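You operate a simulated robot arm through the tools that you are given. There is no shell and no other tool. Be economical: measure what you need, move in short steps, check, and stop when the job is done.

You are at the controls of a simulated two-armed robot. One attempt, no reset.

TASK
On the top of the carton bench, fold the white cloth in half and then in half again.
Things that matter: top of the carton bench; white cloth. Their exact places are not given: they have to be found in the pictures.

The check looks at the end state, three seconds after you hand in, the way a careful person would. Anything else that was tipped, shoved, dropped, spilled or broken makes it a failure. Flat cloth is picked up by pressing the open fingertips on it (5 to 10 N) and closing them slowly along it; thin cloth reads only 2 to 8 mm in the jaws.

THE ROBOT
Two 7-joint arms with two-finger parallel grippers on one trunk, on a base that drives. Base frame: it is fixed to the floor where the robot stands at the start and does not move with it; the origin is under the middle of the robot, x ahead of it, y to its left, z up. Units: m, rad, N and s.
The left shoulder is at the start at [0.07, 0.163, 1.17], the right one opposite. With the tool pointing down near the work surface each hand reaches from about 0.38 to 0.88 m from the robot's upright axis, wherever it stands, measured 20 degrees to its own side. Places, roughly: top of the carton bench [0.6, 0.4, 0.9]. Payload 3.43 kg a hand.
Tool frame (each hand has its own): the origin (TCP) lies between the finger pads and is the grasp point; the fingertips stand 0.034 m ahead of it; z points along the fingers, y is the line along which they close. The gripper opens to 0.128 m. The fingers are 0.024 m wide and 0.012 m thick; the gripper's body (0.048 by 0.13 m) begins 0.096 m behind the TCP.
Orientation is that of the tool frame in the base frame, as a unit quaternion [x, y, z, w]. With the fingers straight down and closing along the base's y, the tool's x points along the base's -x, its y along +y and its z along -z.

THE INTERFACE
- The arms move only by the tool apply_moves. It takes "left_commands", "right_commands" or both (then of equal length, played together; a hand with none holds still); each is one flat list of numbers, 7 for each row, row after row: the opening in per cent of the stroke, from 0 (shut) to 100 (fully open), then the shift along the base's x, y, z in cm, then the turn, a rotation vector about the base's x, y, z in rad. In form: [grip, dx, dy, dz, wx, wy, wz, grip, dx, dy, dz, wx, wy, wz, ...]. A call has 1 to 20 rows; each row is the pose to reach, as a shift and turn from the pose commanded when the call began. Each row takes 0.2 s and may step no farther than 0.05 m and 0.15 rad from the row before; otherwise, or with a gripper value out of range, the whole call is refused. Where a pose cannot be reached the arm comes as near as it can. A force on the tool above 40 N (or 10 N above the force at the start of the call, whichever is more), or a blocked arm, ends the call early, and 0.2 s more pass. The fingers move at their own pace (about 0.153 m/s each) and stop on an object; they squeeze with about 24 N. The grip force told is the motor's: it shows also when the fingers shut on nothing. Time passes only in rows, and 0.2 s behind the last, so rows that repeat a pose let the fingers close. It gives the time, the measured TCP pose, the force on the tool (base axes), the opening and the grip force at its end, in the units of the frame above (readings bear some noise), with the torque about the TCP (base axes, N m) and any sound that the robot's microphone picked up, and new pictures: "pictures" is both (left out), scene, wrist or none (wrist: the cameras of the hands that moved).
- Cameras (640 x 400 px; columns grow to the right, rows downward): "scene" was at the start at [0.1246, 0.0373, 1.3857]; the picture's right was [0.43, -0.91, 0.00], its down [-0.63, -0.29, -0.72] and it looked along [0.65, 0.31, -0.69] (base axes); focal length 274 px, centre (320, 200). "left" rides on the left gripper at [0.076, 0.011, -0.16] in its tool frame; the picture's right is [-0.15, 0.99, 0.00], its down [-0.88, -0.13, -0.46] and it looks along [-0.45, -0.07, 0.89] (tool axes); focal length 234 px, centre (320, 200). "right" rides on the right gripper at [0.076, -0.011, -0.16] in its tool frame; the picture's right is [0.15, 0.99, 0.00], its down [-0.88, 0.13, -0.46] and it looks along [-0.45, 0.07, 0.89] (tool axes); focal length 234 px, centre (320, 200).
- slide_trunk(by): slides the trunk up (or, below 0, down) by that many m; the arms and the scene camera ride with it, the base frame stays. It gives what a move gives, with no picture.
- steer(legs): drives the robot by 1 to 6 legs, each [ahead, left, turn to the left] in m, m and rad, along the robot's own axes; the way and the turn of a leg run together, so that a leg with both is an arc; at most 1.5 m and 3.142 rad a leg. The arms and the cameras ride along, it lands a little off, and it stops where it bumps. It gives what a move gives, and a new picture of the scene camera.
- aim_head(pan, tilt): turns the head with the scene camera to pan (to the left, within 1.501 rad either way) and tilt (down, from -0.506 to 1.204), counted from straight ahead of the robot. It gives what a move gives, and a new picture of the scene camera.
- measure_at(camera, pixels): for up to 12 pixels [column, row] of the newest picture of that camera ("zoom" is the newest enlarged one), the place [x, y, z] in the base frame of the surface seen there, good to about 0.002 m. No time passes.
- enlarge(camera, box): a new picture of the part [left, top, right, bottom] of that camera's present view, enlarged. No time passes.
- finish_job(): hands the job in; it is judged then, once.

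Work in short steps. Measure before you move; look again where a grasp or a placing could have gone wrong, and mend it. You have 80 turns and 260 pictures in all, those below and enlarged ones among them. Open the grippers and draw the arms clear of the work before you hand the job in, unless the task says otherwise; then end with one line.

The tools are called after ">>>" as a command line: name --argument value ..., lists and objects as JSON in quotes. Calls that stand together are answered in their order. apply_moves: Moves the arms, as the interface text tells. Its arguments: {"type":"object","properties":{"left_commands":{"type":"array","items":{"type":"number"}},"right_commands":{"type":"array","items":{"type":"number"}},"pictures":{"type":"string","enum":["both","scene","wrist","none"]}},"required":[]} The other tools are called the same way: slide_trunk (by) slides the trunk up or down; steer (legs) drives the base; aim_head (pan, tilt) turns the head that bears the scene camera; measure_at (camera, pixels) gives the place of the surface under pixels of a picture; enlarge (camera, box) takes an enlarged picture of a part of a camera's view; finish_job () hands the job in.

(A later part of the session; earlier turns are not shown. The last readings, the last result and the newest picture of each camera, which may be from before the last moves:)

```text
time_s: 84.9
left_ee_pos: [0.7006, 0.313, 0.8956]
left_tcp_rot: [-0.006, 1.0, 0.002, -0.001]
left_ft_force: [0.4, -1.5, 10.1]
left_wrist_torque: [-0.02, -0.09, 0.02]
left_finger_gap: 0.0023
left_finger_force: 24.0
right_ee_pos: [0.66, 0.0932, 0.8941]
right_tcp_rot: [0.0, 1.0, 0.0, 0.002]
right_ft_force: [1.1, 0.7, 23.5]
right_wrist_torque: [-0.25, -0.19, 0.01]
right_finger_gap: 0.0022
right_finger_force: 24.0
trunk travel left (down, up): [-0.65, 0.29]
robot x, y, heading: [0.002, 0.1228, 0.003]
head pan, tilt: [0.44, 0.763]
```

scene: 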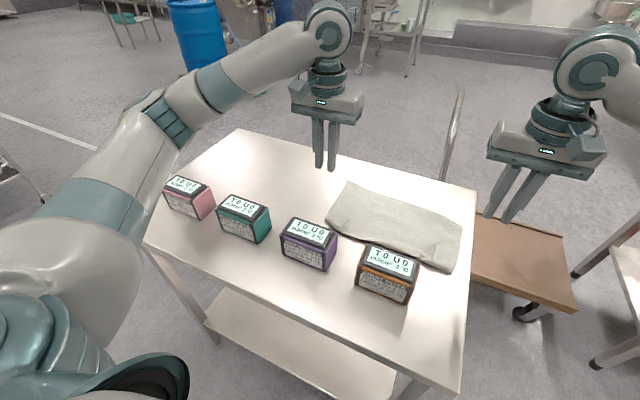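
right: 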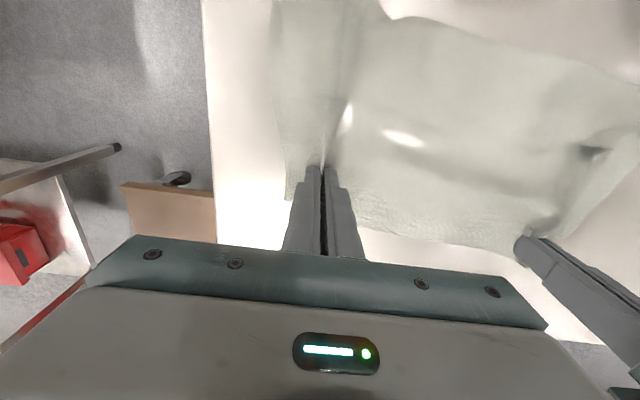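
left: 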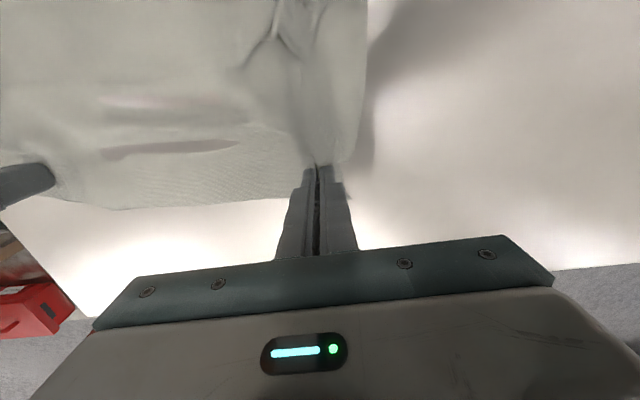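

Both hold the far edge now (2.3/2.2 mm). I'll lift the cloth until it hangs free, bringing both hands in line at x≈0.74.

>>> apply_moves --left_commands '[0, 0, 0, 2.5, 0, 0, 0, 0, 0.5, 0, 5, 0, 0, 0, 0, 1, 0, 7.5, 0, 0, 0, 0, 1.5, 0, 10, 0, 0, 0, 0, 2, 0, 12.5, 0, 0, 0, 0, 2.5, 0, 15, 0, 0, 0, 0, 3, 0, 17.5, 0, 0, 0, 0, 3.5, 0, 20, 0, 0, 0, 0, 4, 0, 22.5, 0, 0, 0, 0, 4, 0, 25, 0, 0, 0, 0, 4, 0, 27.5, 0, 0, 0, 0, 4, 0, 28, 0, 0, 0, 0, 4, 0, 28, 0, 0, 0]' --right_commands '[0, 0.5, 0, 2.5, 0, 0, 0, 0, 1.5, 0, 5, 0, 0, 0, 0, 2.5, 0, 7.5, 0, 0, 0, 0, 3.5, 0, 10, 0, 0, 0, 0, 4.5, 0, 12.5, 0, 0, 0, 0, 5.5, 0, 15, 0, 0, 0, 0, 6.5, 0, 17.5, 0, 0, 0, 0, 7.5, 0, 20, 0, 0, 0, 0, 8, 0, 22.5, 0, 0, 0, 0, 8, 0, 25, 0, 0, 0, 0, 8, 0, 27.5, 0, 0, 0, 0, 8, 0, 28, 0, 0, 0, 0, 8, 0, 28, 0, 0, 0]'

>>> enlarge --camera "scene" --box '[310, 60, 534, 200]'

```text
time_s: 87.7
left_ee_pos: [0.7428, 0.3126, 1.1735]
left_tcp_rot: [-0.007, 1.0, 0.002, -0.002]
left_ft_force: [0.0, -0.9, -0.4]
left_wrist_torque: [-0.07, -0.03, 0.03]
left_finger_gap: 0.0022
left_finger_force: 24.1
right_ee_pos: [0.7438, 0.0934, 1.1722]
right_tcp_rot: [0.0, 1.0, -0.001, 0.0]
right_ft_force: [-0.2, -0.2, -0.1]
right_wrist_torque: [0.01, 0.02, -0.01]
right_finger_gap: 0.0023
right_finger_force: 23.8
trunk travel left (down, up): [-0.65, 0.29]
robot x, y, heading: [0.0019, 0.1216, 0.008]
head pan, tilt: [0.44, 0.763]
```

scene: 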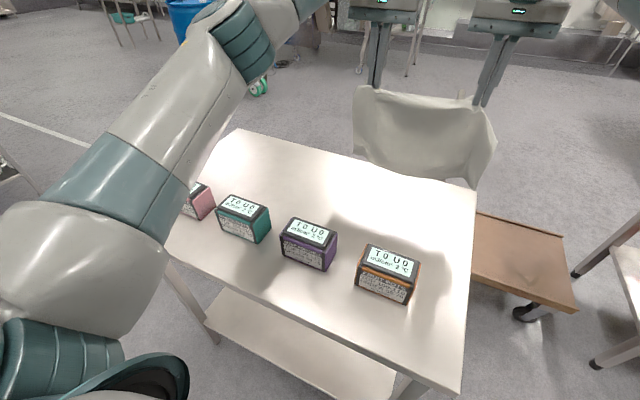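
right: 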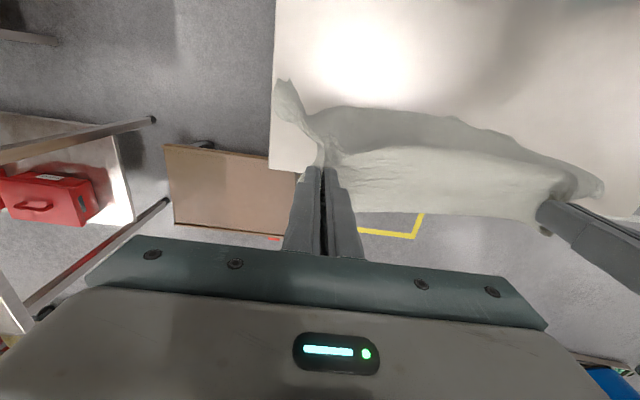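
left: 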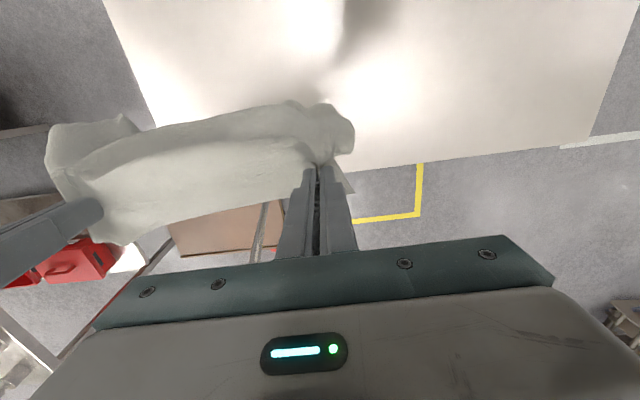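

```text
2.86 times, centred on (422, 130) of scene
```

zoom: 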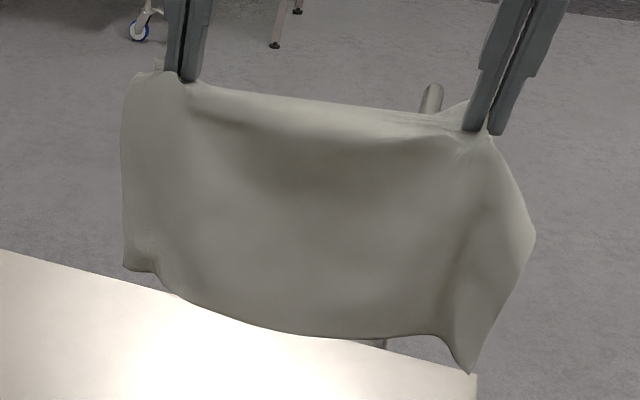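

Slightly slack, so I'll tighten by 1 cm and measure the hang.

>>> apply_moves --left_commands '[0, 0, 0.5, 0, 0, 0, 0, 0, 0, 0.5, 0, 0, 0, 0]' --right_commands '[0, 0, -0.5, 0, 0, 0, 0, 0, 0, -0.5, 0, 0, 0, 0]' --pictures "scene"

>>> enlarge --camera "scene" --box '[310, 60, 534, 200]'

>>> measure_at --camera "scene" --pixels '[[356, 150], [380, 162], [420, 174], [455, 176], [473, 186], [362, 92], [420, 97], [490, 140], [420, 140]]'

```text
time_s: 88.3
left_ee_pos: [0.7425, 0.3168, 1.1732]
left_tcp_rot: [-0.005, 1.0, 0.001, -0.002]
left_ft_force: [1.5, -10.8, -0.4]
left_wrist_torque: [-0.38, -0.06, 0.16]
left_finger_gap: 0.0029
left_finger_force: 24.0
right_ee_pos: [0.744, 0.09, 1.1725]
right_tcp_rot: [-0.001, 1.0, -0.001, 0.0]
right_ft_force: [-2.2, 11.4, 0.8]
right_wrist_torque: [0.42, 0.02, 0.06]
right_finger_gap: 0.0024
right_finger_force: 24.3
trunk travel left (down, up): [-0.65, 0.29]
robot x, y, heading: [0.0038, 0.1209, -0.001]
head pan, tilt: [0.44, 0.763]
```

scene: 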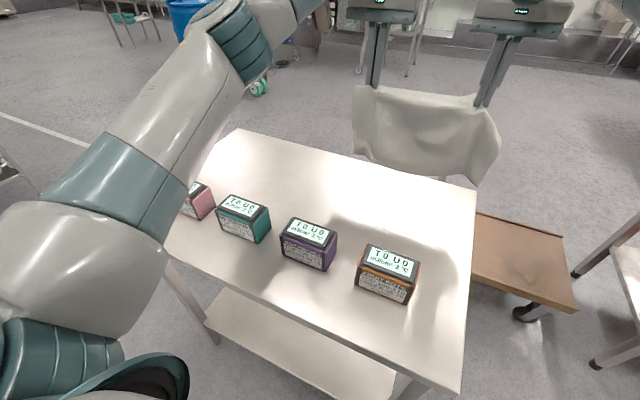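

```text
2.86 times, centred on (422, 130) of scene
```

zoom: 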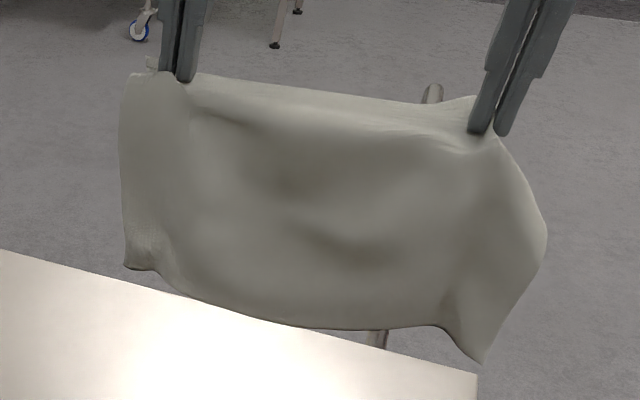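

```text
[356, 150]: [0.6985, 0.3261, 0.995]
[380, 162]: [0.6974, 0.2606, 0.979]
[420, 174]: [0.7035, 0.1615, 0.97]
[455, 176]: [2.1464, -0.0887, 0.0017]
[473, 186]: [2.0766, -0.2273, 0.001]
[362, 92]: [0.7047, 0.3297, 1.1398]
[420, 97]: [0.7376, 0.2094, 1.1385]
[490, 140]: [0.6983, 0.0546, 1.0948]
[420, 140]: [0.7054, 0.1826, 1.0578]
```

The hang is only about 0.17 m, so the hem at the bottom (robot side) may still be curled up. I'll shake it with a few quick up-down strokes to let it drop open.

>>> apply_moves --left_commands '[0, 0, 0, 4.5, 0, 0, 0, 0, 0, 0, 0, 0, 0, 0, 0, 0, 0, 4.5, 0, 0, 0, 0, 0, 0, 0, 0, 0, 0, 0, 3, 0, 2, 0, 0, 0, 0, -1.5, 0, 2, 0, 0, 0, 0, 3, 0, 2, 0, 0, 0, 0, -1.5, 0, 2, 0, 0, 0, 0, 0, 0, 4, 0, 0, 0, 0, 0, 0, 0, 0, 0, 0, 0, 0, 0, 0, 0, 0, 0, 0, 0, 0, 0, 0, 0, 0]' --right_commands '[0, 0, 0, 4.5, 0, 0, 0, 0, 0, 0, 0, 0, 0, 0, 0, 0, 0, 4.5, 0, 0, 0, 0, 0, 0, 0, 0, 0, 0, 0, 3, 0, 2, 0, 0, 0, 0, -1.5, 0, 2, 0, 0, 0, 0, 3, 0, 2, 0, 0, 0, 0, -1.5, 0, 2, 0, 0, 0, 0, 0, 0, 4, 0, 0, 0, 0, 0, 0, 0, 0, 0, 0, 0, 0, 0, 0, 0, 0, 0, 0, 0, 0, 0, 0, 0, 0]' --pictures "scene"

>>> enlarge --camera "scene" --box '[310, 60, 534, 200]'

```text
time_s: 90.9
left_ee_pos: [0.7433, 0.3184, 1.1732]
left_tcp_rot: [-0.007, 1.0, 0.002, 0.0]
left_ft_force: [0.4, -7.5, -0.1]
left_wrist_torque: [-0.22, -0.01, 0.22]
left_finger_gap: 0.0021
left_finger_force: 24.1
right_ee_pos: [0.7414, 0.088, 1.1737]
right_tcp_rot: [0.0, 1.0, 0.0, 0.001]
right_ft_force: [-2.0, 6.7, -0.8]
right_wrist_torque: [0.24, 0.05, -0.02]
right_finger_gap: 0.0021
right_finger_force: 24.3
right hand out of reach, approached as far as the arm can: row 5, 7
trunk travel left (down, up): [-0.65, 0.29]
robot x, y, heading: [0.0009, 0.1177, 0.003]
head pan, tilt: [0.44, 0.763]
```

scene: 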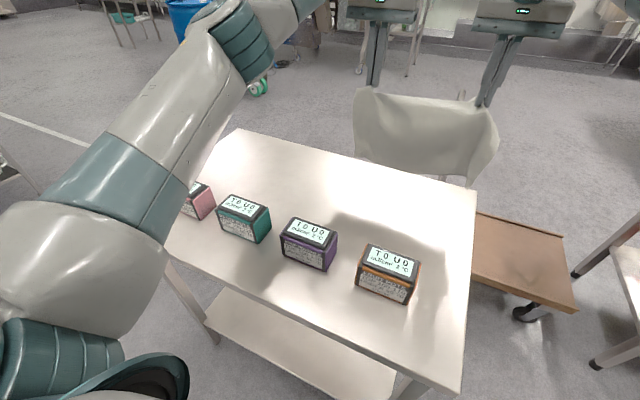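

```text
2.86 times, centred on (422, 130) of scene
```

zoom: 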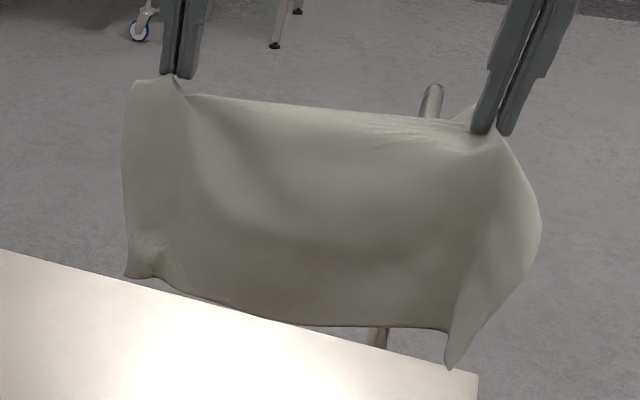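

The lower edge looks open now. I'll land it at x≈0.76, lay the cloth toward me down to x≈0.625, then bring the held edge back over the top to x≈0.72, making the half fold.

>>> apply_moves --left_commands '[0, 1.5, 0, -3, 0, 0, 0, 0, 3, 0, -6, 0, 0, 0, 0, 4.7, 0, -9, 0, 0, 0, 0, 4.7, 0, -10, 0, 0, 0, 0, 3, 0, -11, 0, 0, 0, 0, 1, 0, -11.5, 0, 0, 0, 0, -1, 0, -12, 0, 0, 0, 0, -3, 0, -12.8, 0, 0, 0, 0, -5, 0, -13.8, 0, 0, 0, 0, -7, 0, -15, 0, 0, 0, 0, -8.5, 0, -16.5, 0, 0, 0, 0, -9.5, 0, -18, 0, 0, 0, 0, -10.8, 0, -19.8, 0, 0, 0, 0, -12, 0, -21.2, 0, 0, 0]' --right_commands '[0, 1.5, 0, -3, 0, 0, 0, 0, 3, 0, -6, 0, 0, 0, 0, 4.7, 0, -9, 0, 0, 0, 0, 4.7, 0, -10, 0, 0, 0, 0, 3, 0, -11, 0, 0, 0, 0, 1, 0, -11.5, 0, 0, 0, 0, -1, 0, -12, 0, 0, 0, 0, -3, 0, -12.8, 0, 0, 0, 0, -5, 0, -13.8, 0, 0, 0, 0, -7, 0, -15, 0, 0, 0, 0, -8.5, 0, -16.5, 0, 0, 0, 0, -9.5, 0, -18, 0, 0, 0, 0, -10.8, 0, -19.8, 0, 0, 0, 0, -12, 0, -21.2, 0, 0, 0]'

>>> enlarge --camera "scene" --box '[290, 130, 482, 250]'

```text
time_s: 93.9
left_ee_pos: [0.6243, 0.3173, 0.9622]
left_tcp_rot: [-0.006, 1.0, 0.002, 0.0]
left_ft_force: [0.5, -8.4, -0.1]
left_wrist_torque: [-0.28, -0.05, 0.23]
left_finger_gap: 0.0024
left_finger_force: 23.9
right_ee_pos: [0.6228, 0.087, 0.9609]
right_tcp_rot: [0.001, 1.0, -0.001, 0.001]
right_ft_force: [-1.0, 7.7, 0.1]
right_wrist_torque: [0.26, 0.01, -0.04]
right_finger_gap: 0.0022
right_finger_force: 24.0
trunk travel left (down, up): [-0.65, 0.29]
robot x, y, heading: [-0.0024, 0.1204, 0.0]
head pan, tilt: [0.44, 0.763]
```

scene: 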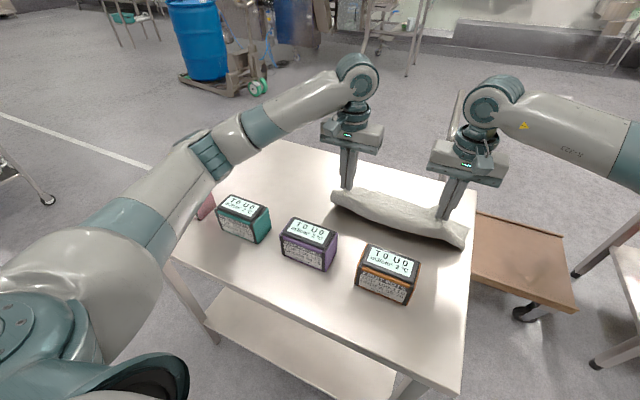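
right: 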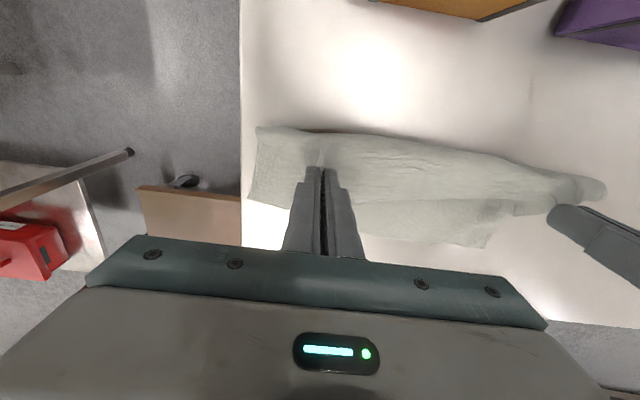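
left: 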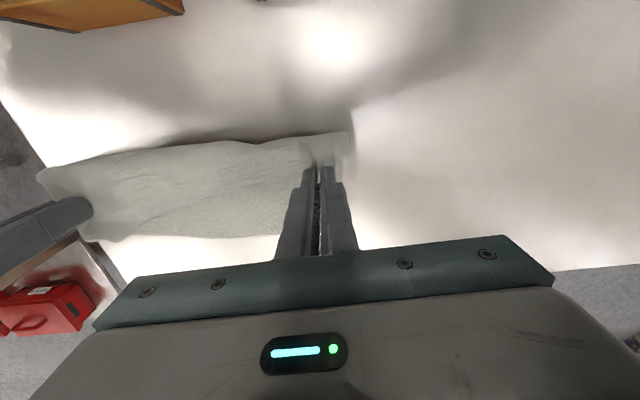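

```text
3.33 times, centred on (386, 190) of scene
```

zoom: 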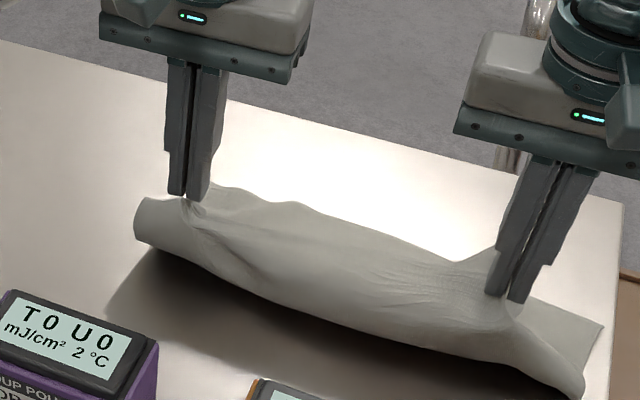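

I'll check where the far (landed) edge lies before finishing the fold.

>>> measure_at --camera "right" --pixels '[[482, 245], [430, 238], [395, 230], [252, 200], [490, 215], [260, 130]]'

>>> measure_at --camera "left" --pixels '[[240, 236], [200, 236], [150, 232], [115, 240], [90, 238], [150, 200]]'

>>> enlarge --camera "right" --box '[230, 110, 614, 260]'

```text
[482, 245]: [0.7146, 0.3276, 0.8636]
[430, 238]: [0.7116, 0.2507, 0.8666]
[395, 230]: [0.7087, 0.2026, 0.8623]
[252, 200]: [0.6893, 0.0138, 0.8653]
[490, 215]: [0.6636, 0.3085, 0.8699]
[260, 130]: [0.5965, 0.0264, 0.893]
```

```text
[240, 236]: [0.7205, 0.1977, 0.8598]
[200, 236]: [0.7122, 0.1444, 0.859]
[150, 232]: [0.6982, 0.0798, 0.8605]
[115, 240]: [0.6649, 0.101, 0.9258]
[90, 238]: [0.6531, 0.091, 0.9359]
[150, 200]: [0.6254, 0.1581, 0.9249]
```

```text
1.67 times, centred on (422, 185) of right
```

zoom: 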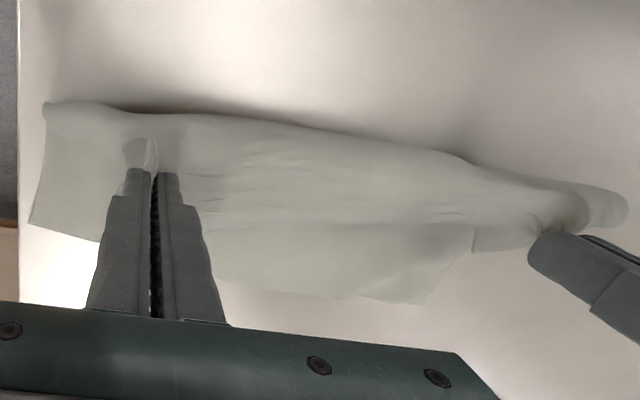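

The landed edge lies at x≈0.71. I'll bring the held edge over to x≈0.685, with a slight overshoot so its short flap lies outward, and set it down.

>>> apply_moves --left_commands '[0, 1, 0, 0, 0, 0, 0, 0, 2.5, 0, -0.4, 0, 0, 0, 0, 4, 0, -1, 0, 0, 0, 0, 5.5, 0, -1.8, 0, 0, 0, 0, 6.8, 0, -2.8, 0, 0, 0, 0, 7, 0, -3.7, 0, 0, 0, 0, 6.7, 0, -4.6, 0, 0, 0, 0, 6.3, 0, -5.5, 0, 0, 0, 0, 6.1, 0, -6.1, 0, 0, 0, 0, 6.1, 0, -6.1, 0, 0, 0]' --right_commands '[0, 1, 0, 0, 0, 0, 0, 0, 2.5, 0, -0.4, 0, 0, 0, 0, 4, 0, -1, 0, 0, 0, 0, 5.5, 0, -1.8, 0, 0, 0, 0, 6.8, 0, -2.8, 0, 0, 0, 0, 7, 0, -3.7, 0, 0, 0, 0, 6.7, 0, -4.6, 0, 0, 0, 0, 6.3, 0, -5.5, 0, 0, 0, 0, 6.1, 0, -6.1, 0, 0, 0, 0, 6.1, 0, -6.1, 0, 0, 0]' --pictures "none"

>>> apply_moves --left_commands '[4, 0, 0, 0, 0, 0, 0, 8, 0, 0, 0, 0, 0, 0, 14, 0, 0, 0.1, 0, 0, 0, 14, 0, 0, 1.5, 0, 0, 0, 14, 0, 0, 5, 0, 0, 0, 14, 0, 1, 9, 0, 0, 0, 14, -2, 4, 12, 0, 0, 0, 14, -5, 7, 14, 0, 0, 0]' --right_commands '[4, 0, 0, 0, 0, 0, 0, 8, 0, 0, 0, 0, 0, 0, 14, 0, 0, 0.1, 0, 0, 0, 14, 0, 0, 1.5, 0, 0, 0, 14, 0, 0, 5, 0, 0, 0, 14, 0, -1, 9, 0, 0, 0, 14, -2, -4, 12, 0, 0, 0, 14, -5, -7, 14, 0, 0, 0]'

>>> enlarge --camera "scene" --box '[300, 140, 476, 250]'

```text
time_s: 96.1
left_ee_pos: [0.6856, 0.3174, 0.9029]
left_tcp_rot: [-0.006, 1.0, 0.002, -0.002]
left_ft_force: [0.7, -7.6, 0.7]
left_wrist_torque: [-0.24, -0.03, 0.22]
left_finger_gap: 0.0026
left_finger_force: 24.2
right_ee_pos: [0.6826, 0.0882, 0.9002]
right_tcp_rot: [0.001, 1.0, -0.001, 0.0]
right_ft_force: [-0.9, 7.3, -0.2]
right_wrist_torque: [0.32, 0.03, -0.05]
right_finger_gap: 0.0023
right_finger_force: 24.1
trunk travel left (down, up): [-0.65, 0.29]
robot x, y, heading: [-0.0005, 0.1214, 0.0]
head pan, tilt: [0.44, 0.763]
```

```text
time_s: 97.9
left_ee_pos: [0.6339, 0.3889, 1.0424]
left_tcp_rot: [-0.006, 1.0, 0.002, -0.001]
left_ft_force: [0.4, -0.2, 0.6]
left_wrist_torque: [-0.01, -0.03, -0.02]
left_finger_gap: 0.0182
left_finger_force: 0.1
right_ee_pos: [0.6303, 0.02, 1.0441]
right_tcp_rot: [0.0, 1.0, -0.001, 0.002]
right_ft_force: [-0.3, 0.7, 0.8]
right_wrist_torque: [-0.02, -0.02, 0.05]
right_finger_gap: 0.0181
right_finger_force: 0.1
trunk travel left (down, up): [-0.65, 0.29]
robot x, y, heading: [0.0012, 0.1199, 0.001]
head pan, tilt: [0.44, 0.763]
```

scene: 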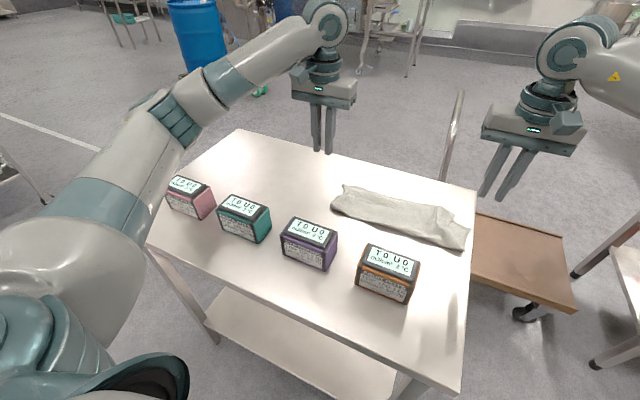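
right: 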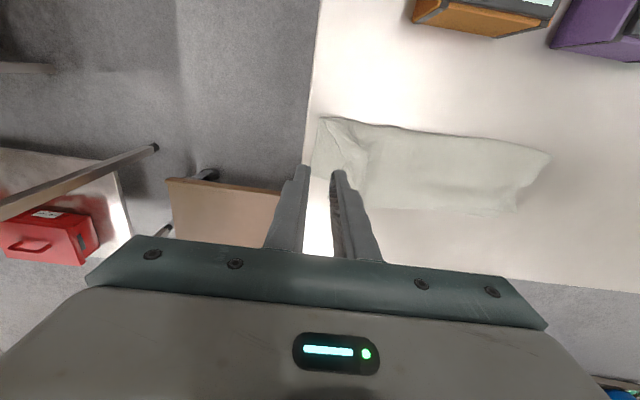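
left: 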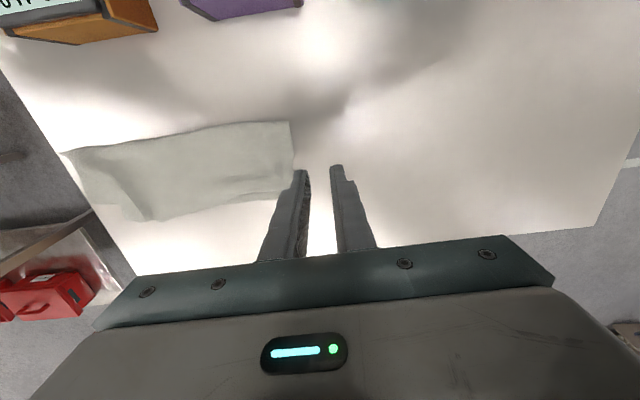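

```text
3.64 times, centred on (388, 195) of scene
```

zoom: 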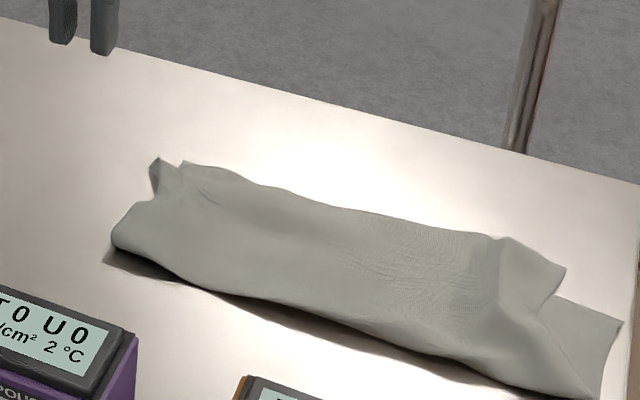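

A proper half fold: crease near, edges far. I'll measure the strip's outline for the second fold.

>>> measure_at --camera "scene" --pixels '[[332, 206], [343, 185], [400, 200], [437, 206], [455, 216], [470, 228], [463, 248], [400, 232], [440, 225], [366, 200]]'

>>> enlarge --camera "left" --box '[40, 90, 320, 265]'

>>> enlarge --camera "right" --box '[290, 100, 570, 275]'

```text
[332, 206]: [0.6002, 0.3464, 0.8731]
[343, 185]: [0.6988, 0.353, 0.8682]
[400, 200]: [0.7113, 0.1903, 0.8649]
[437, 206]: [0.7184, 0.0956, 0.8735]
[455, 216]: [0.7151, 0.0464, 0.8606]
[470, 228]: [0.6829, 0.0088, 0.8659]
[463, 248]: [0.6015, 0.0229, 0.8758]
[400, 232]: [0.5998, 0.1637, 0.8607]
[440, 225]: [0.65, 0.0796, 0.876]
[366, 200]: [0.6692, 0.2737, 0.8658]
```

```text
2.29 times, centred on (180, 178) of left
```

zoom: 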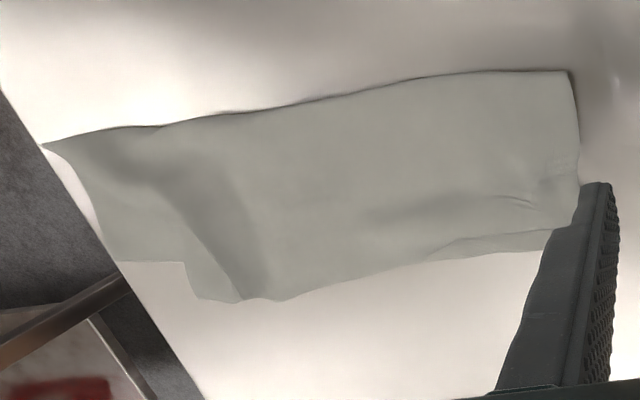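

```text
2.29 times, centred on (430, 188) of right
```

zoom: 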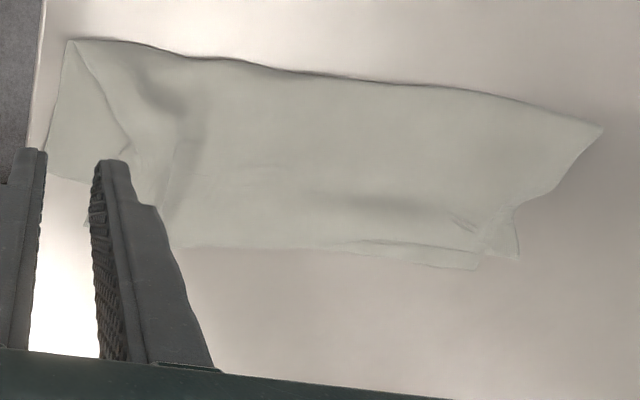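

The strip spans x≈0.60–0.71 and y≈0.01–0.35. For the second fold I'll grip the left short end at mid-width with the left hand, lift until the strip hangs, land its right end, and bring the held end back on top. I'll move the left hand to (0.65,0.312) and the right hand out of the way.

>>> apply_moves --left_commands '[36, 0.8, -3, -1, 0, 0, 0, 36, 1.6, -6.5, -3, 0, 0, 0, 36, 1.6, -7.7, -7, 0, 0, 0, 36, 1.6, -7.7, -11, 0, 0, 0, 36, 1.6, -7.7, -13.6, 0, 0, 0, 36, 1.6, -7.7, -14.1, 0, 0, 0, 36, 1.6, -7.7, -14.3, 0, 0, 0, 36, 1.6, -7.7, -14.3, 0, 0, 0]' --right_commands '[14, 0, -3, 1, 0, 0, 0, 14, 0, -7, 3, 0, 0, 0, 14, 0, -11, 5, 0, 0, 0, 14, 0, -15, 6, 0, 0, 0, 14, 0, -18, 7, 0, 0, 0, 14, 0, -18, 7, 0, 0, 0, 14, 0, -18, 7, 0, 0, 0, 14, 0, -18, 7, 0, 0, 0]'

>>> enlarge --camera "left" --box '[220, 100, 420, 225]'

```text
time_s: 99.7
left_ee_pos: [0.6505, 0.3128, 0.8983]
left_tcp_rot: [-0.007, 1.0, 0.003, -0.002]
left_ft_force: [-0.5, -0.1, 0.3]
left_wrist_torque: [-0.03, 0.01, -0.01]
left_finger_gap: 0.0463
left_finger_force: 0.0
right_ee_pos: [0.6349, -0.161, 1.1087]
right_tcp_rot: [0.0, 1.0, -0.001, 0.001]
right_ft_force: [-0.2, 0.1, 0.7]
right_wrist_torque: [-0.02, 0.01, 0.01]
right_finger_gap: 0.0179
right_finger_force: 0.0
trunk travel left (down, up): [-0.65, 0.29]
robot x, y, heading: [0.001, 0.1211, 0.005]
head pan, tilt: [0.44, 0.763]
```

scene: 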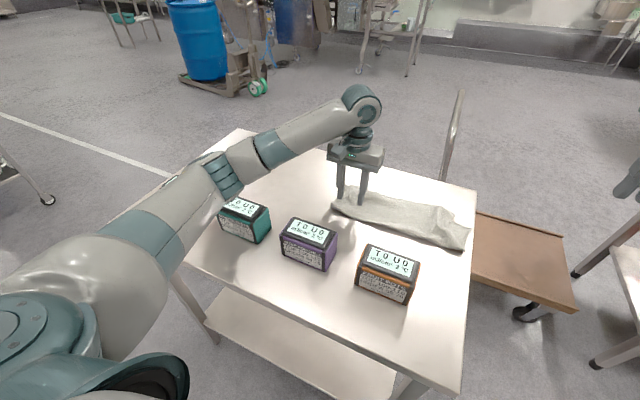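
right: 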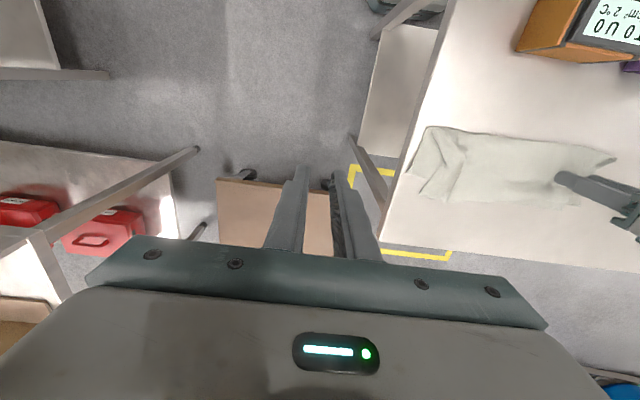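
left: 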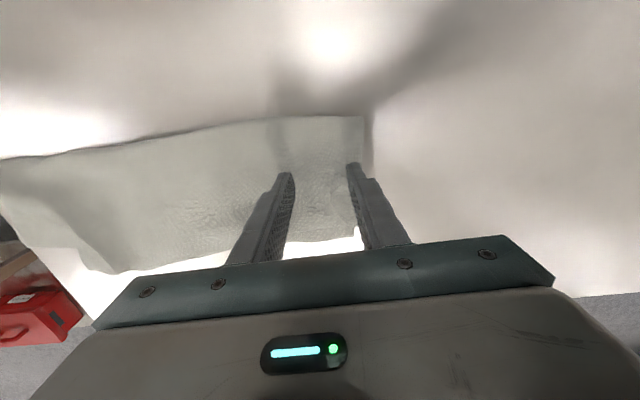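

```text
3.20 times, centred on (320, 162) of left
```

zoom: 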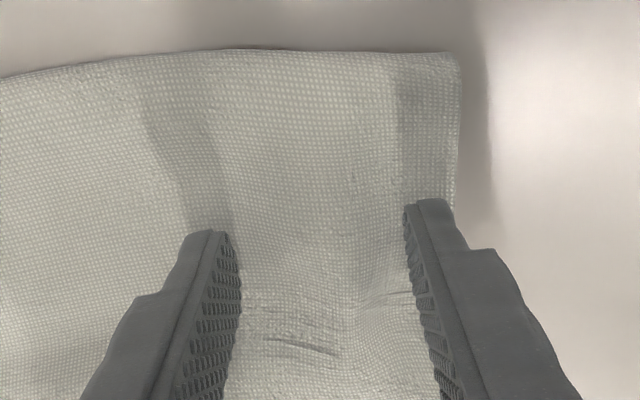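

The fingers straddle the left end properly. I'll press to about 10 N and close slowly.

>>> apply_moves --left_commands '[36, 0, 0, -0.15, 0, 0, 0, 36, 0, 0, -0.25, 0, 0, 0, 34, 0, 0, -0.25, 0, 0, 0, 32, 0, 0, -0.25, 0, 0, 0, 30, 0, 0, -0.25, 0, 0, 0, 28, 0, 0, -0.25, 0, 0, 0, 26, 0, 0, -0.25, 0, 0, 0, 24, 0, 0, -0.25, 0, 0, 0, 22, 0, 0, -0.25, 0, 0, 0, 20, 0, 0, -0.25, 0, 0, 0, 18, 0, 0, -0.25, 0, 0, 0, 16, 0, 0, -0.25, 0, 0, 0, 14, 0, 0, -0.25, 0, 0, 0, 12, 0, 0, -0.25, 0, 0, 0, 10, 0, 0, -0.25, 0, 0, 0, 8, 0, 0, -0.25, 0, 0, 0, 6, 0, 0, -0.25, 0, 0, 0, 4, 0, 0, -0.25, 0, 0, 0, 0, 0, 0, -0.25, 0, 0, 0, 0, 0, 0, -0.25, 0, 0, 0]' --pictures "wrist"

>>> enlarge --camera "left" --box '[220, 100, 420, 225]'

```text
time_s: 103.9
left_ee_pos: [0.6493, 0.3125, 0.8964]
left_tcp_rot: [-0.007, 1.0, 0.002, -0.001]
left_ft_force: [0.7, -0.7, 9.9]
left_wrist_torque: [0.06, 0.0, -0.01]
left_finger_gap: 0.0036
left_finger_force: 24.3
right_ee_pos: [0.6334, -0.1619, 1.1091]
right_tcp_rot: [0.0, 1.0, 0.0, 0.001]
right_ft_force: [-0.1, 0.1, 0.1]
right_wrist_torque: [-0.04, 0.02, -0.01]
right_finger_gap: 0.0181
right_finger_force: 0.1
trunk travel left (down, up): [-0.65, 0.29]
robot x, y, heading: [0.0029, 0.1176, -0.001]
head pan, tilt: [0.44, 0.763]
```

left: 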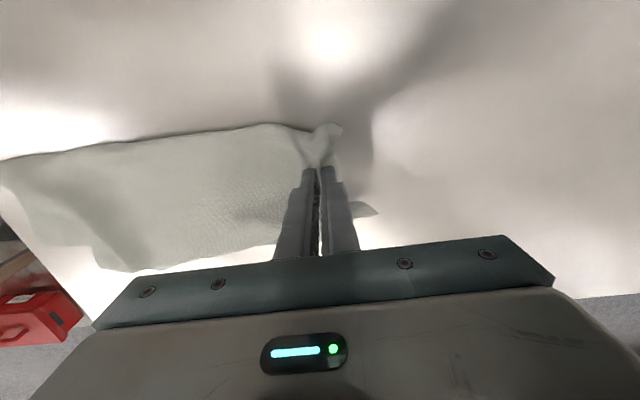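

```text
3.20 times, centred on (320, 162) of left
```

zoom: 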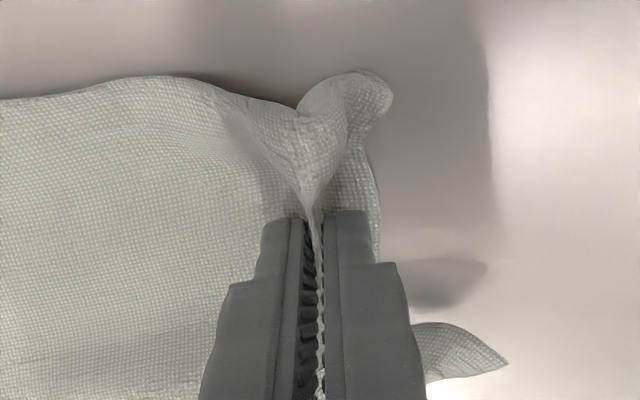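

3.6 mm is held. I'll lift 9 cm and check that both plies come along.

>>> apply_moves --left_commands '[0, 0, 0, 2.5, 0, 0, 0, 0, 0, -0.5, 5, 0, 0, 0, 0, 0, -1, 7.5, 0, 0, 0, 0, 0, -2, 10, 0, 0, 0, 0, 0, -2, 10, 0, 0, 0]'

>>> enlarge --camera "scene" --box '[300, 130, 476, 250]'

>>> enlarge --camera "left" --box '[60, 80, 400, 290]'

```text
time_s: 105.1
left_ee_pos: [0.6519, 0.292, 0.9951]
left_tcp_rot: [-0.005, 1.0, 0.001, -0.003]
left_ft_force: [0.6, 0.0, -0.1]
left_wrist_torque: [-0.01, -0.03, 0.02]
left_finger_gap: 0.0036
left_finger_force: 23.9
right_ee_pos: [0.6347, -0.1617, 1.1093]
right_tcp_rot: [0.0, 1.0, -0.001, 0.001]
right_ft_force: [1.1, 0.0, 0.0]
right_wrist_torque: [0.03, 0.0, -0.03]
right_finger_gap: 0.0179
right_finger_force: 0.0
trunk travel left (down, up): [-0.65, 0.29]
robot x, y, heading: [0.0004, 0.1229, 0.002]
head pan, tilt: [0.44, 0.763]
```

scene: 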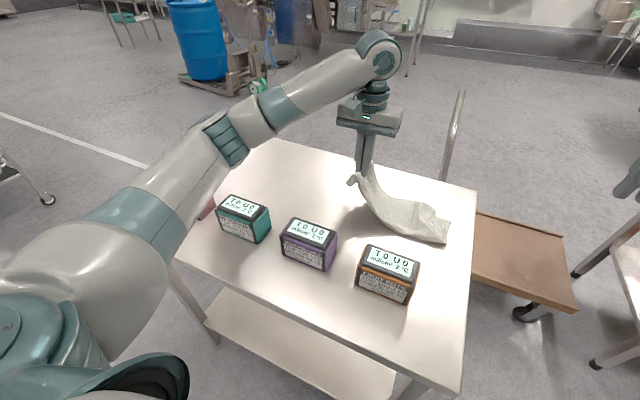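
left: 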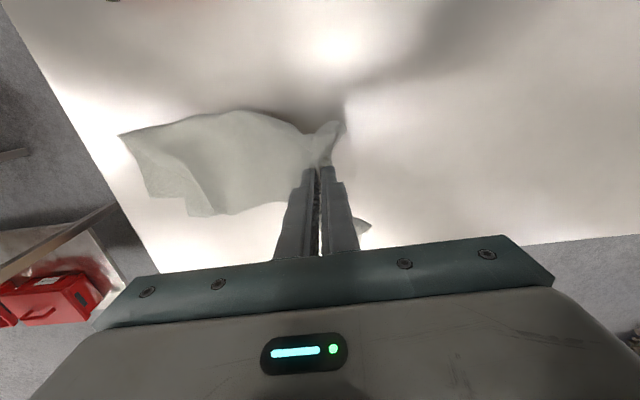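

```text
3.33 times, centred on (388, 190) of scene
```

zoom: 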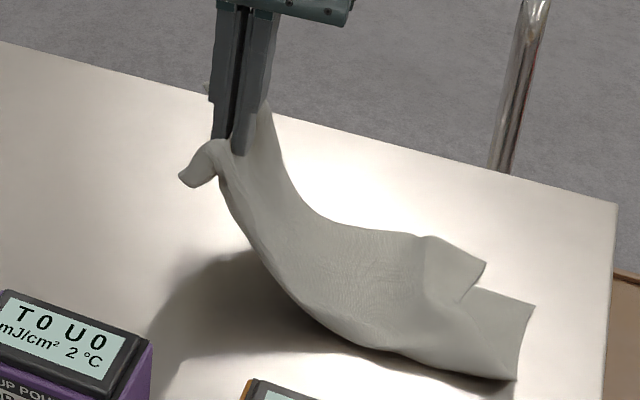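

```text
1.88 times, centred on (230, 185) of left
```

zoom: 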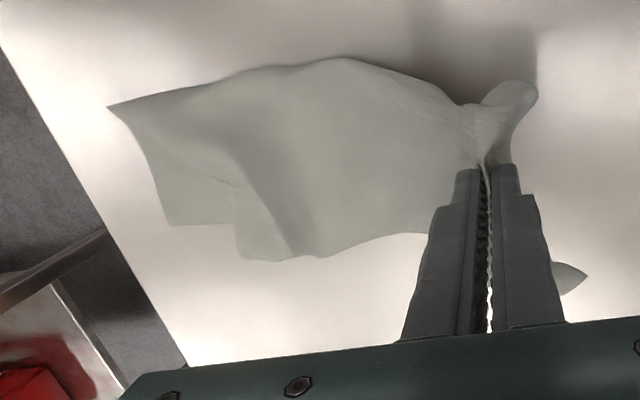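

Both plies lift together. Now I'll raise the strip until it hangs clear.

>>> apply_moves --left_commands '[0, 0, 0, 3, 0, 0, 0, 0, 0, -1, 6, 0, 0, 0, 0, 0, -2, 9, 0, 0, 0, 0, 0, -3, 12, 0, 0, 0, 0, 0, -3, 15, 0, 0, 0, 0, 0, -3, 18, 0, 0, 0, 0, 0, -3, 21, 0, 0, 0, 0, 0, -2, 24, 0, 0, 0, 0, 0, 0, 26, 0, 0, 0, 0, 0, 2, 26, 0, 0, 0, 0, 0, 4, 26, 0, 0, 0, 0, 0, 6, 26, 0, 0, 0, 0, 0, 6, 26, 0, 0, 0, 0, 0, 6, 26, 0, 0, 0]'

>>> enlarge --camera "scene" --box '[260, 0, 484, 220]'

```text
time_s: 108.1
left_ee_pos: [0.6497, 0.3503, 1.2547]
left_tcp_rot: [-0.006, 1.0, 0.001, -0.002]
left_ft_force: [-1.4, -0.2, 0.2]
left_wrist_torque: [0.01, -0.03, 0.0]
left_finger_gap: 0.0037
left_finger_force: 23.9
right_ee_pos: [0.6348, -0.1612, 1.1109]
right_tcp_rot: [0.0, 1.0, -0.001, 0.001]
right_ft_force: [-0.5, -0.1, 0.1]
right_wrist_torque: [0.01, 0.0, 0.0]
right_finger_gap: 0.0177
right_finger_force: 0.1
trunk travel left (down, up): [-0.65, 0.29]
robot x, y, heading: [0.0003, 0.1214, 0.002]
head pan, tilt: [0.44, 0.763]
```

scene: 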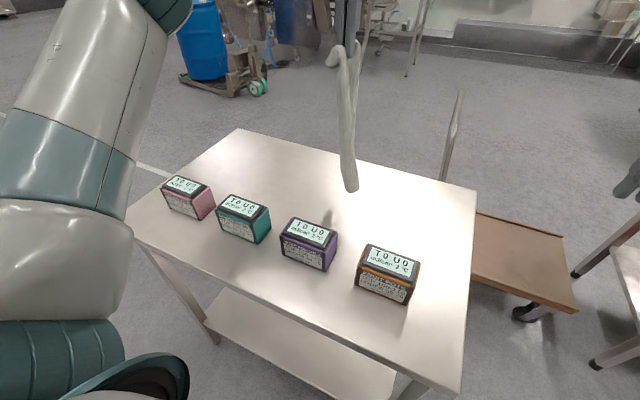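
left: 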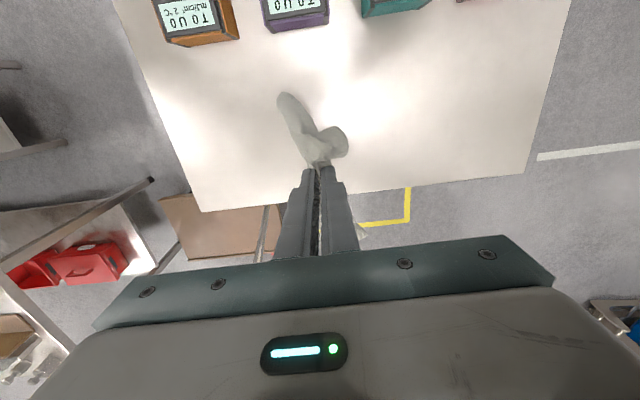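

```text
1.82 times, centred on (372, 110) of scene
```

zoom: 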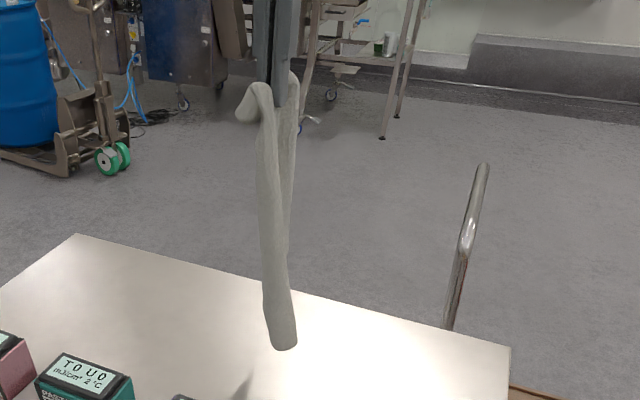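

The strip hangs edge-on. I'll measure its lower end.

>>> measure_at --camera "scene" --pixels '[[350, 188], [345, 180], [355, 186], [347, 140], [334, 55]]'

>>> measure_at --camera "left" --pixels '[[283, 97], [295, 125], [340, 140]]'

```text
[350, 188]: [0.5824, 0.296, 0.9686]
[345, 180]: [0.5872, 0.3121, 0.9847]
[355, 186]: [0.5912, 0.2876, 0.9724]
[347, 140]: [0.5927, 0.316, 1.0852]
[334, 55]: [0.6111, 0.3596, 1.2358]
```

```text
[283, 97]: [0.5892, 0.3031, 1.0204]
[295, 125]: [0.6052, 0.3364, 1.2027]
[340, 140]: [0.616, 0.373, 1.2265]
```

The lower end is 0.108 m above the bench at y≈0.30. I'll land it at y≈0.36 and lay the strip toward −y until the held point is above the mid-line.

>>> apply_moves --left_commands '[0, 0, 2, -3, 0, 0, 0, 0, 0, 4, -6, 0, 0, 0, 0, 0, 6, -9, 0, 0, 0, 0, 0, 6, -10.5, 0, 0, 0, 0, 0, 5, -11.4, 0, 0, 0, 0, 0, 3, -12, 0, 0, 0, 0, 0, 1, -12.6, 0, 0, 0, 0, 0, -1, -13.2, 0, 0, 0, 0, 0, -3, -14, 0, 0, 0, 0, 0, -5, -14.8, 0, 0, 0, 0, 0, -7, -15.9, 0, 0, 0, 0, 0, -9, -17.3, 0, 0, 0, 0, 0, -11, -19, 0, 0, 0, 0, 0, -12.5, -20.7, 0, 0, 0, 0, 0, -14, -22.5, 0, 0, 0, 0, 0, -15.3, -24.5, 0, 0, 0, 0, 0, -16, -25.8, 0, 0, 0, 0, 0, -16, -25.8, 0, 0, 0]'

>>> enlarge --camera "scene" --box '[270, 110, 478, 240]'

```text
time_s: 111.9
left_ee_pos: [0.6513, 0.1902, 0.9969]
left_tcp_rot: [-0.007, 1.0, 0.002, -0.002]
left_ft_force: [-0.4, 0.7, 0.9]
left_wrist_torque: [0.01, 0.01, -0.01]
left_finger_gap: 0.0038
left_finger_force: 23.5
right_ee_pos: [0.6341, -0.161, 1.1103]
right_tcp_rot: [0.0, 1.0, 0.0, 0.001]
right_ft_force: [-0.4, 0.1, 0.1]
right_wrist_torque: [-0.01, -0.01, 0.01]
right_finger_gap: 0.0178
right_finger_force: 0.0
trunk travel left (down, up): [-0.65, 0.29]
robot x, y, heading: [-0.0027, 0.1206, 0.003]
head pan, tilt: [0.44, 0.763]
```

scene: 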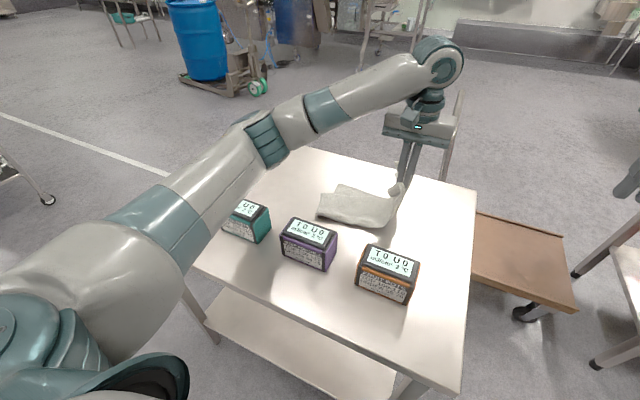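
left: 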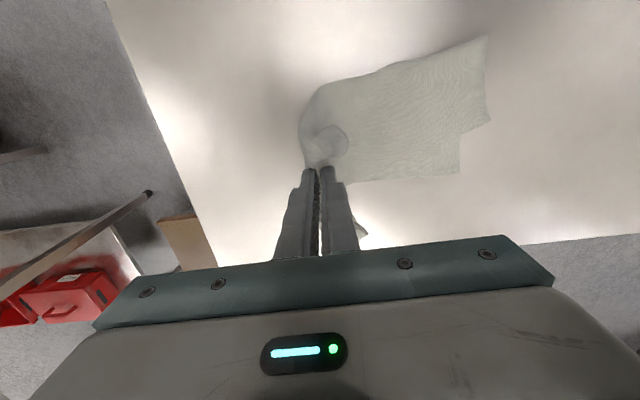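

```text
3.08 times, centred on (374, 175) of scene
```

zoom: 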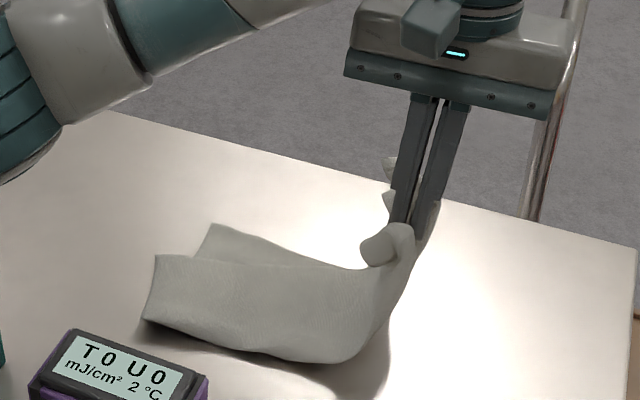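

Excellent lay. I'll measure the landed end before bringing the held end back.

>>> measure_at --camera "scene" --pixels '[[318, 213], [325, 194], [343, 187], [380, 227], [360, 224], [352, 205], [393, 190]]'

```text
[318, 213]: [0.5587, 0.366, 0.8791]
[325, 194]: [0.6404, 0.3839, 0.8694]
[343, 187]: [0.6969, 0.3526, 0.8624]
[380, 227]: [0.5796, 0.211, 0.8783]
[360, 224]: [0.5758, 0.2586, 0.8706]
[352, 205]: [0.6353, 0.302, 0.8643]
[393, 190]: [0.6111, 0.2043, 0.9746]
```

The landed end lies at y≈0.37. I'll carry the held end back over to y≈0.32, x≈0.63, and set it down.

>>> apply_moves --left_commands '[0, 0, 2, 0, 0, 0, 0, 0, -0.3, 4, -0.3, 0, 0, 0, 0, -0.6, 6, -0.8, 0, 0, 0, 0, -0.9, 8, -1.8, 0, 0, 0, 0, -1.2, 10, -3, 0, 0, 0, 0, -1.5, 12, -4.4, 0, 0, 0, 0, -1.8, 13.5, -5.8, 0, 0, 0, 0, -2, 14.2, -7, 0, 0, 0, 0, -2, 14, -8, 0, 0, 0, 0, -2, 13.6, -8.8, 0, 0, 0, 0, -2, 13.2, -9.3, 0, 0, 0, 0, -2, 13.2, -9.3, 0, 0, 0]'

>>> enlarge --camera "scene" --box '[270, 120, 478, 250]'

```text
time_s: 114.5
left_ee_pos: [0.63, 0.325, 0.9032]
left_tcp_rot: [-0.006, 1.0, 0.002, -0.002]
left_ft_force: [0.6, 0.4, 0.6]
left_wrist_torque: [0.02, -0.03, 0.03]
left_finger_gap: 0.0038
left_finger_force: 24.1
right_ee_pos: [0.635, -0.1617, 1.1085]
right_tcp_rot: [-0.001, 1.0, -0.001, 0.001]
right_ft_force: [0.4, 0.6, 0.8]
right_wrist_torque: [0.0, -0.05, 0.03]
right_finger_gap: 0.0181
right_finger_force: 0.2
trunk travel left (down, up): [-0.65, 0.29]
robot x, y, heading: [-0.0039, 0.1214, 0.002]
head pan, tilt: [0.44, 0.763]
```

scene: 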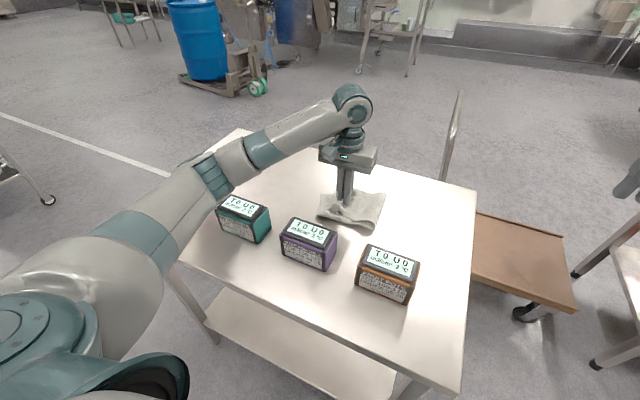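
left: 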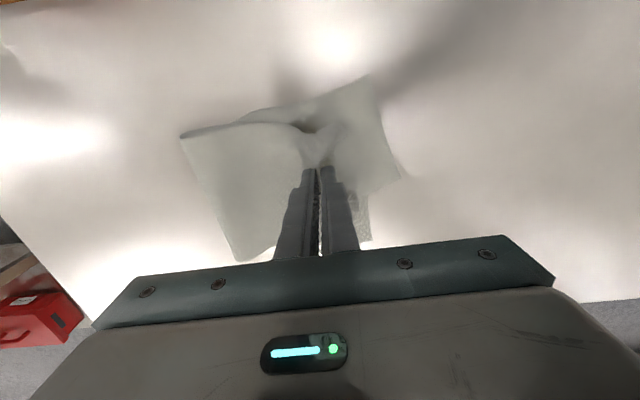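

```text
3.08 times, centred on (374, 185) of scene
```

zoom: 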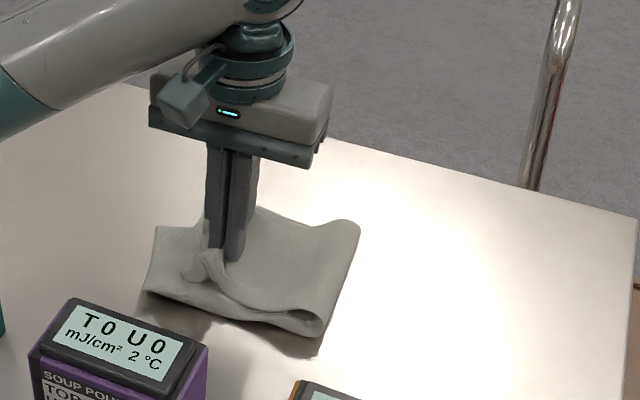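

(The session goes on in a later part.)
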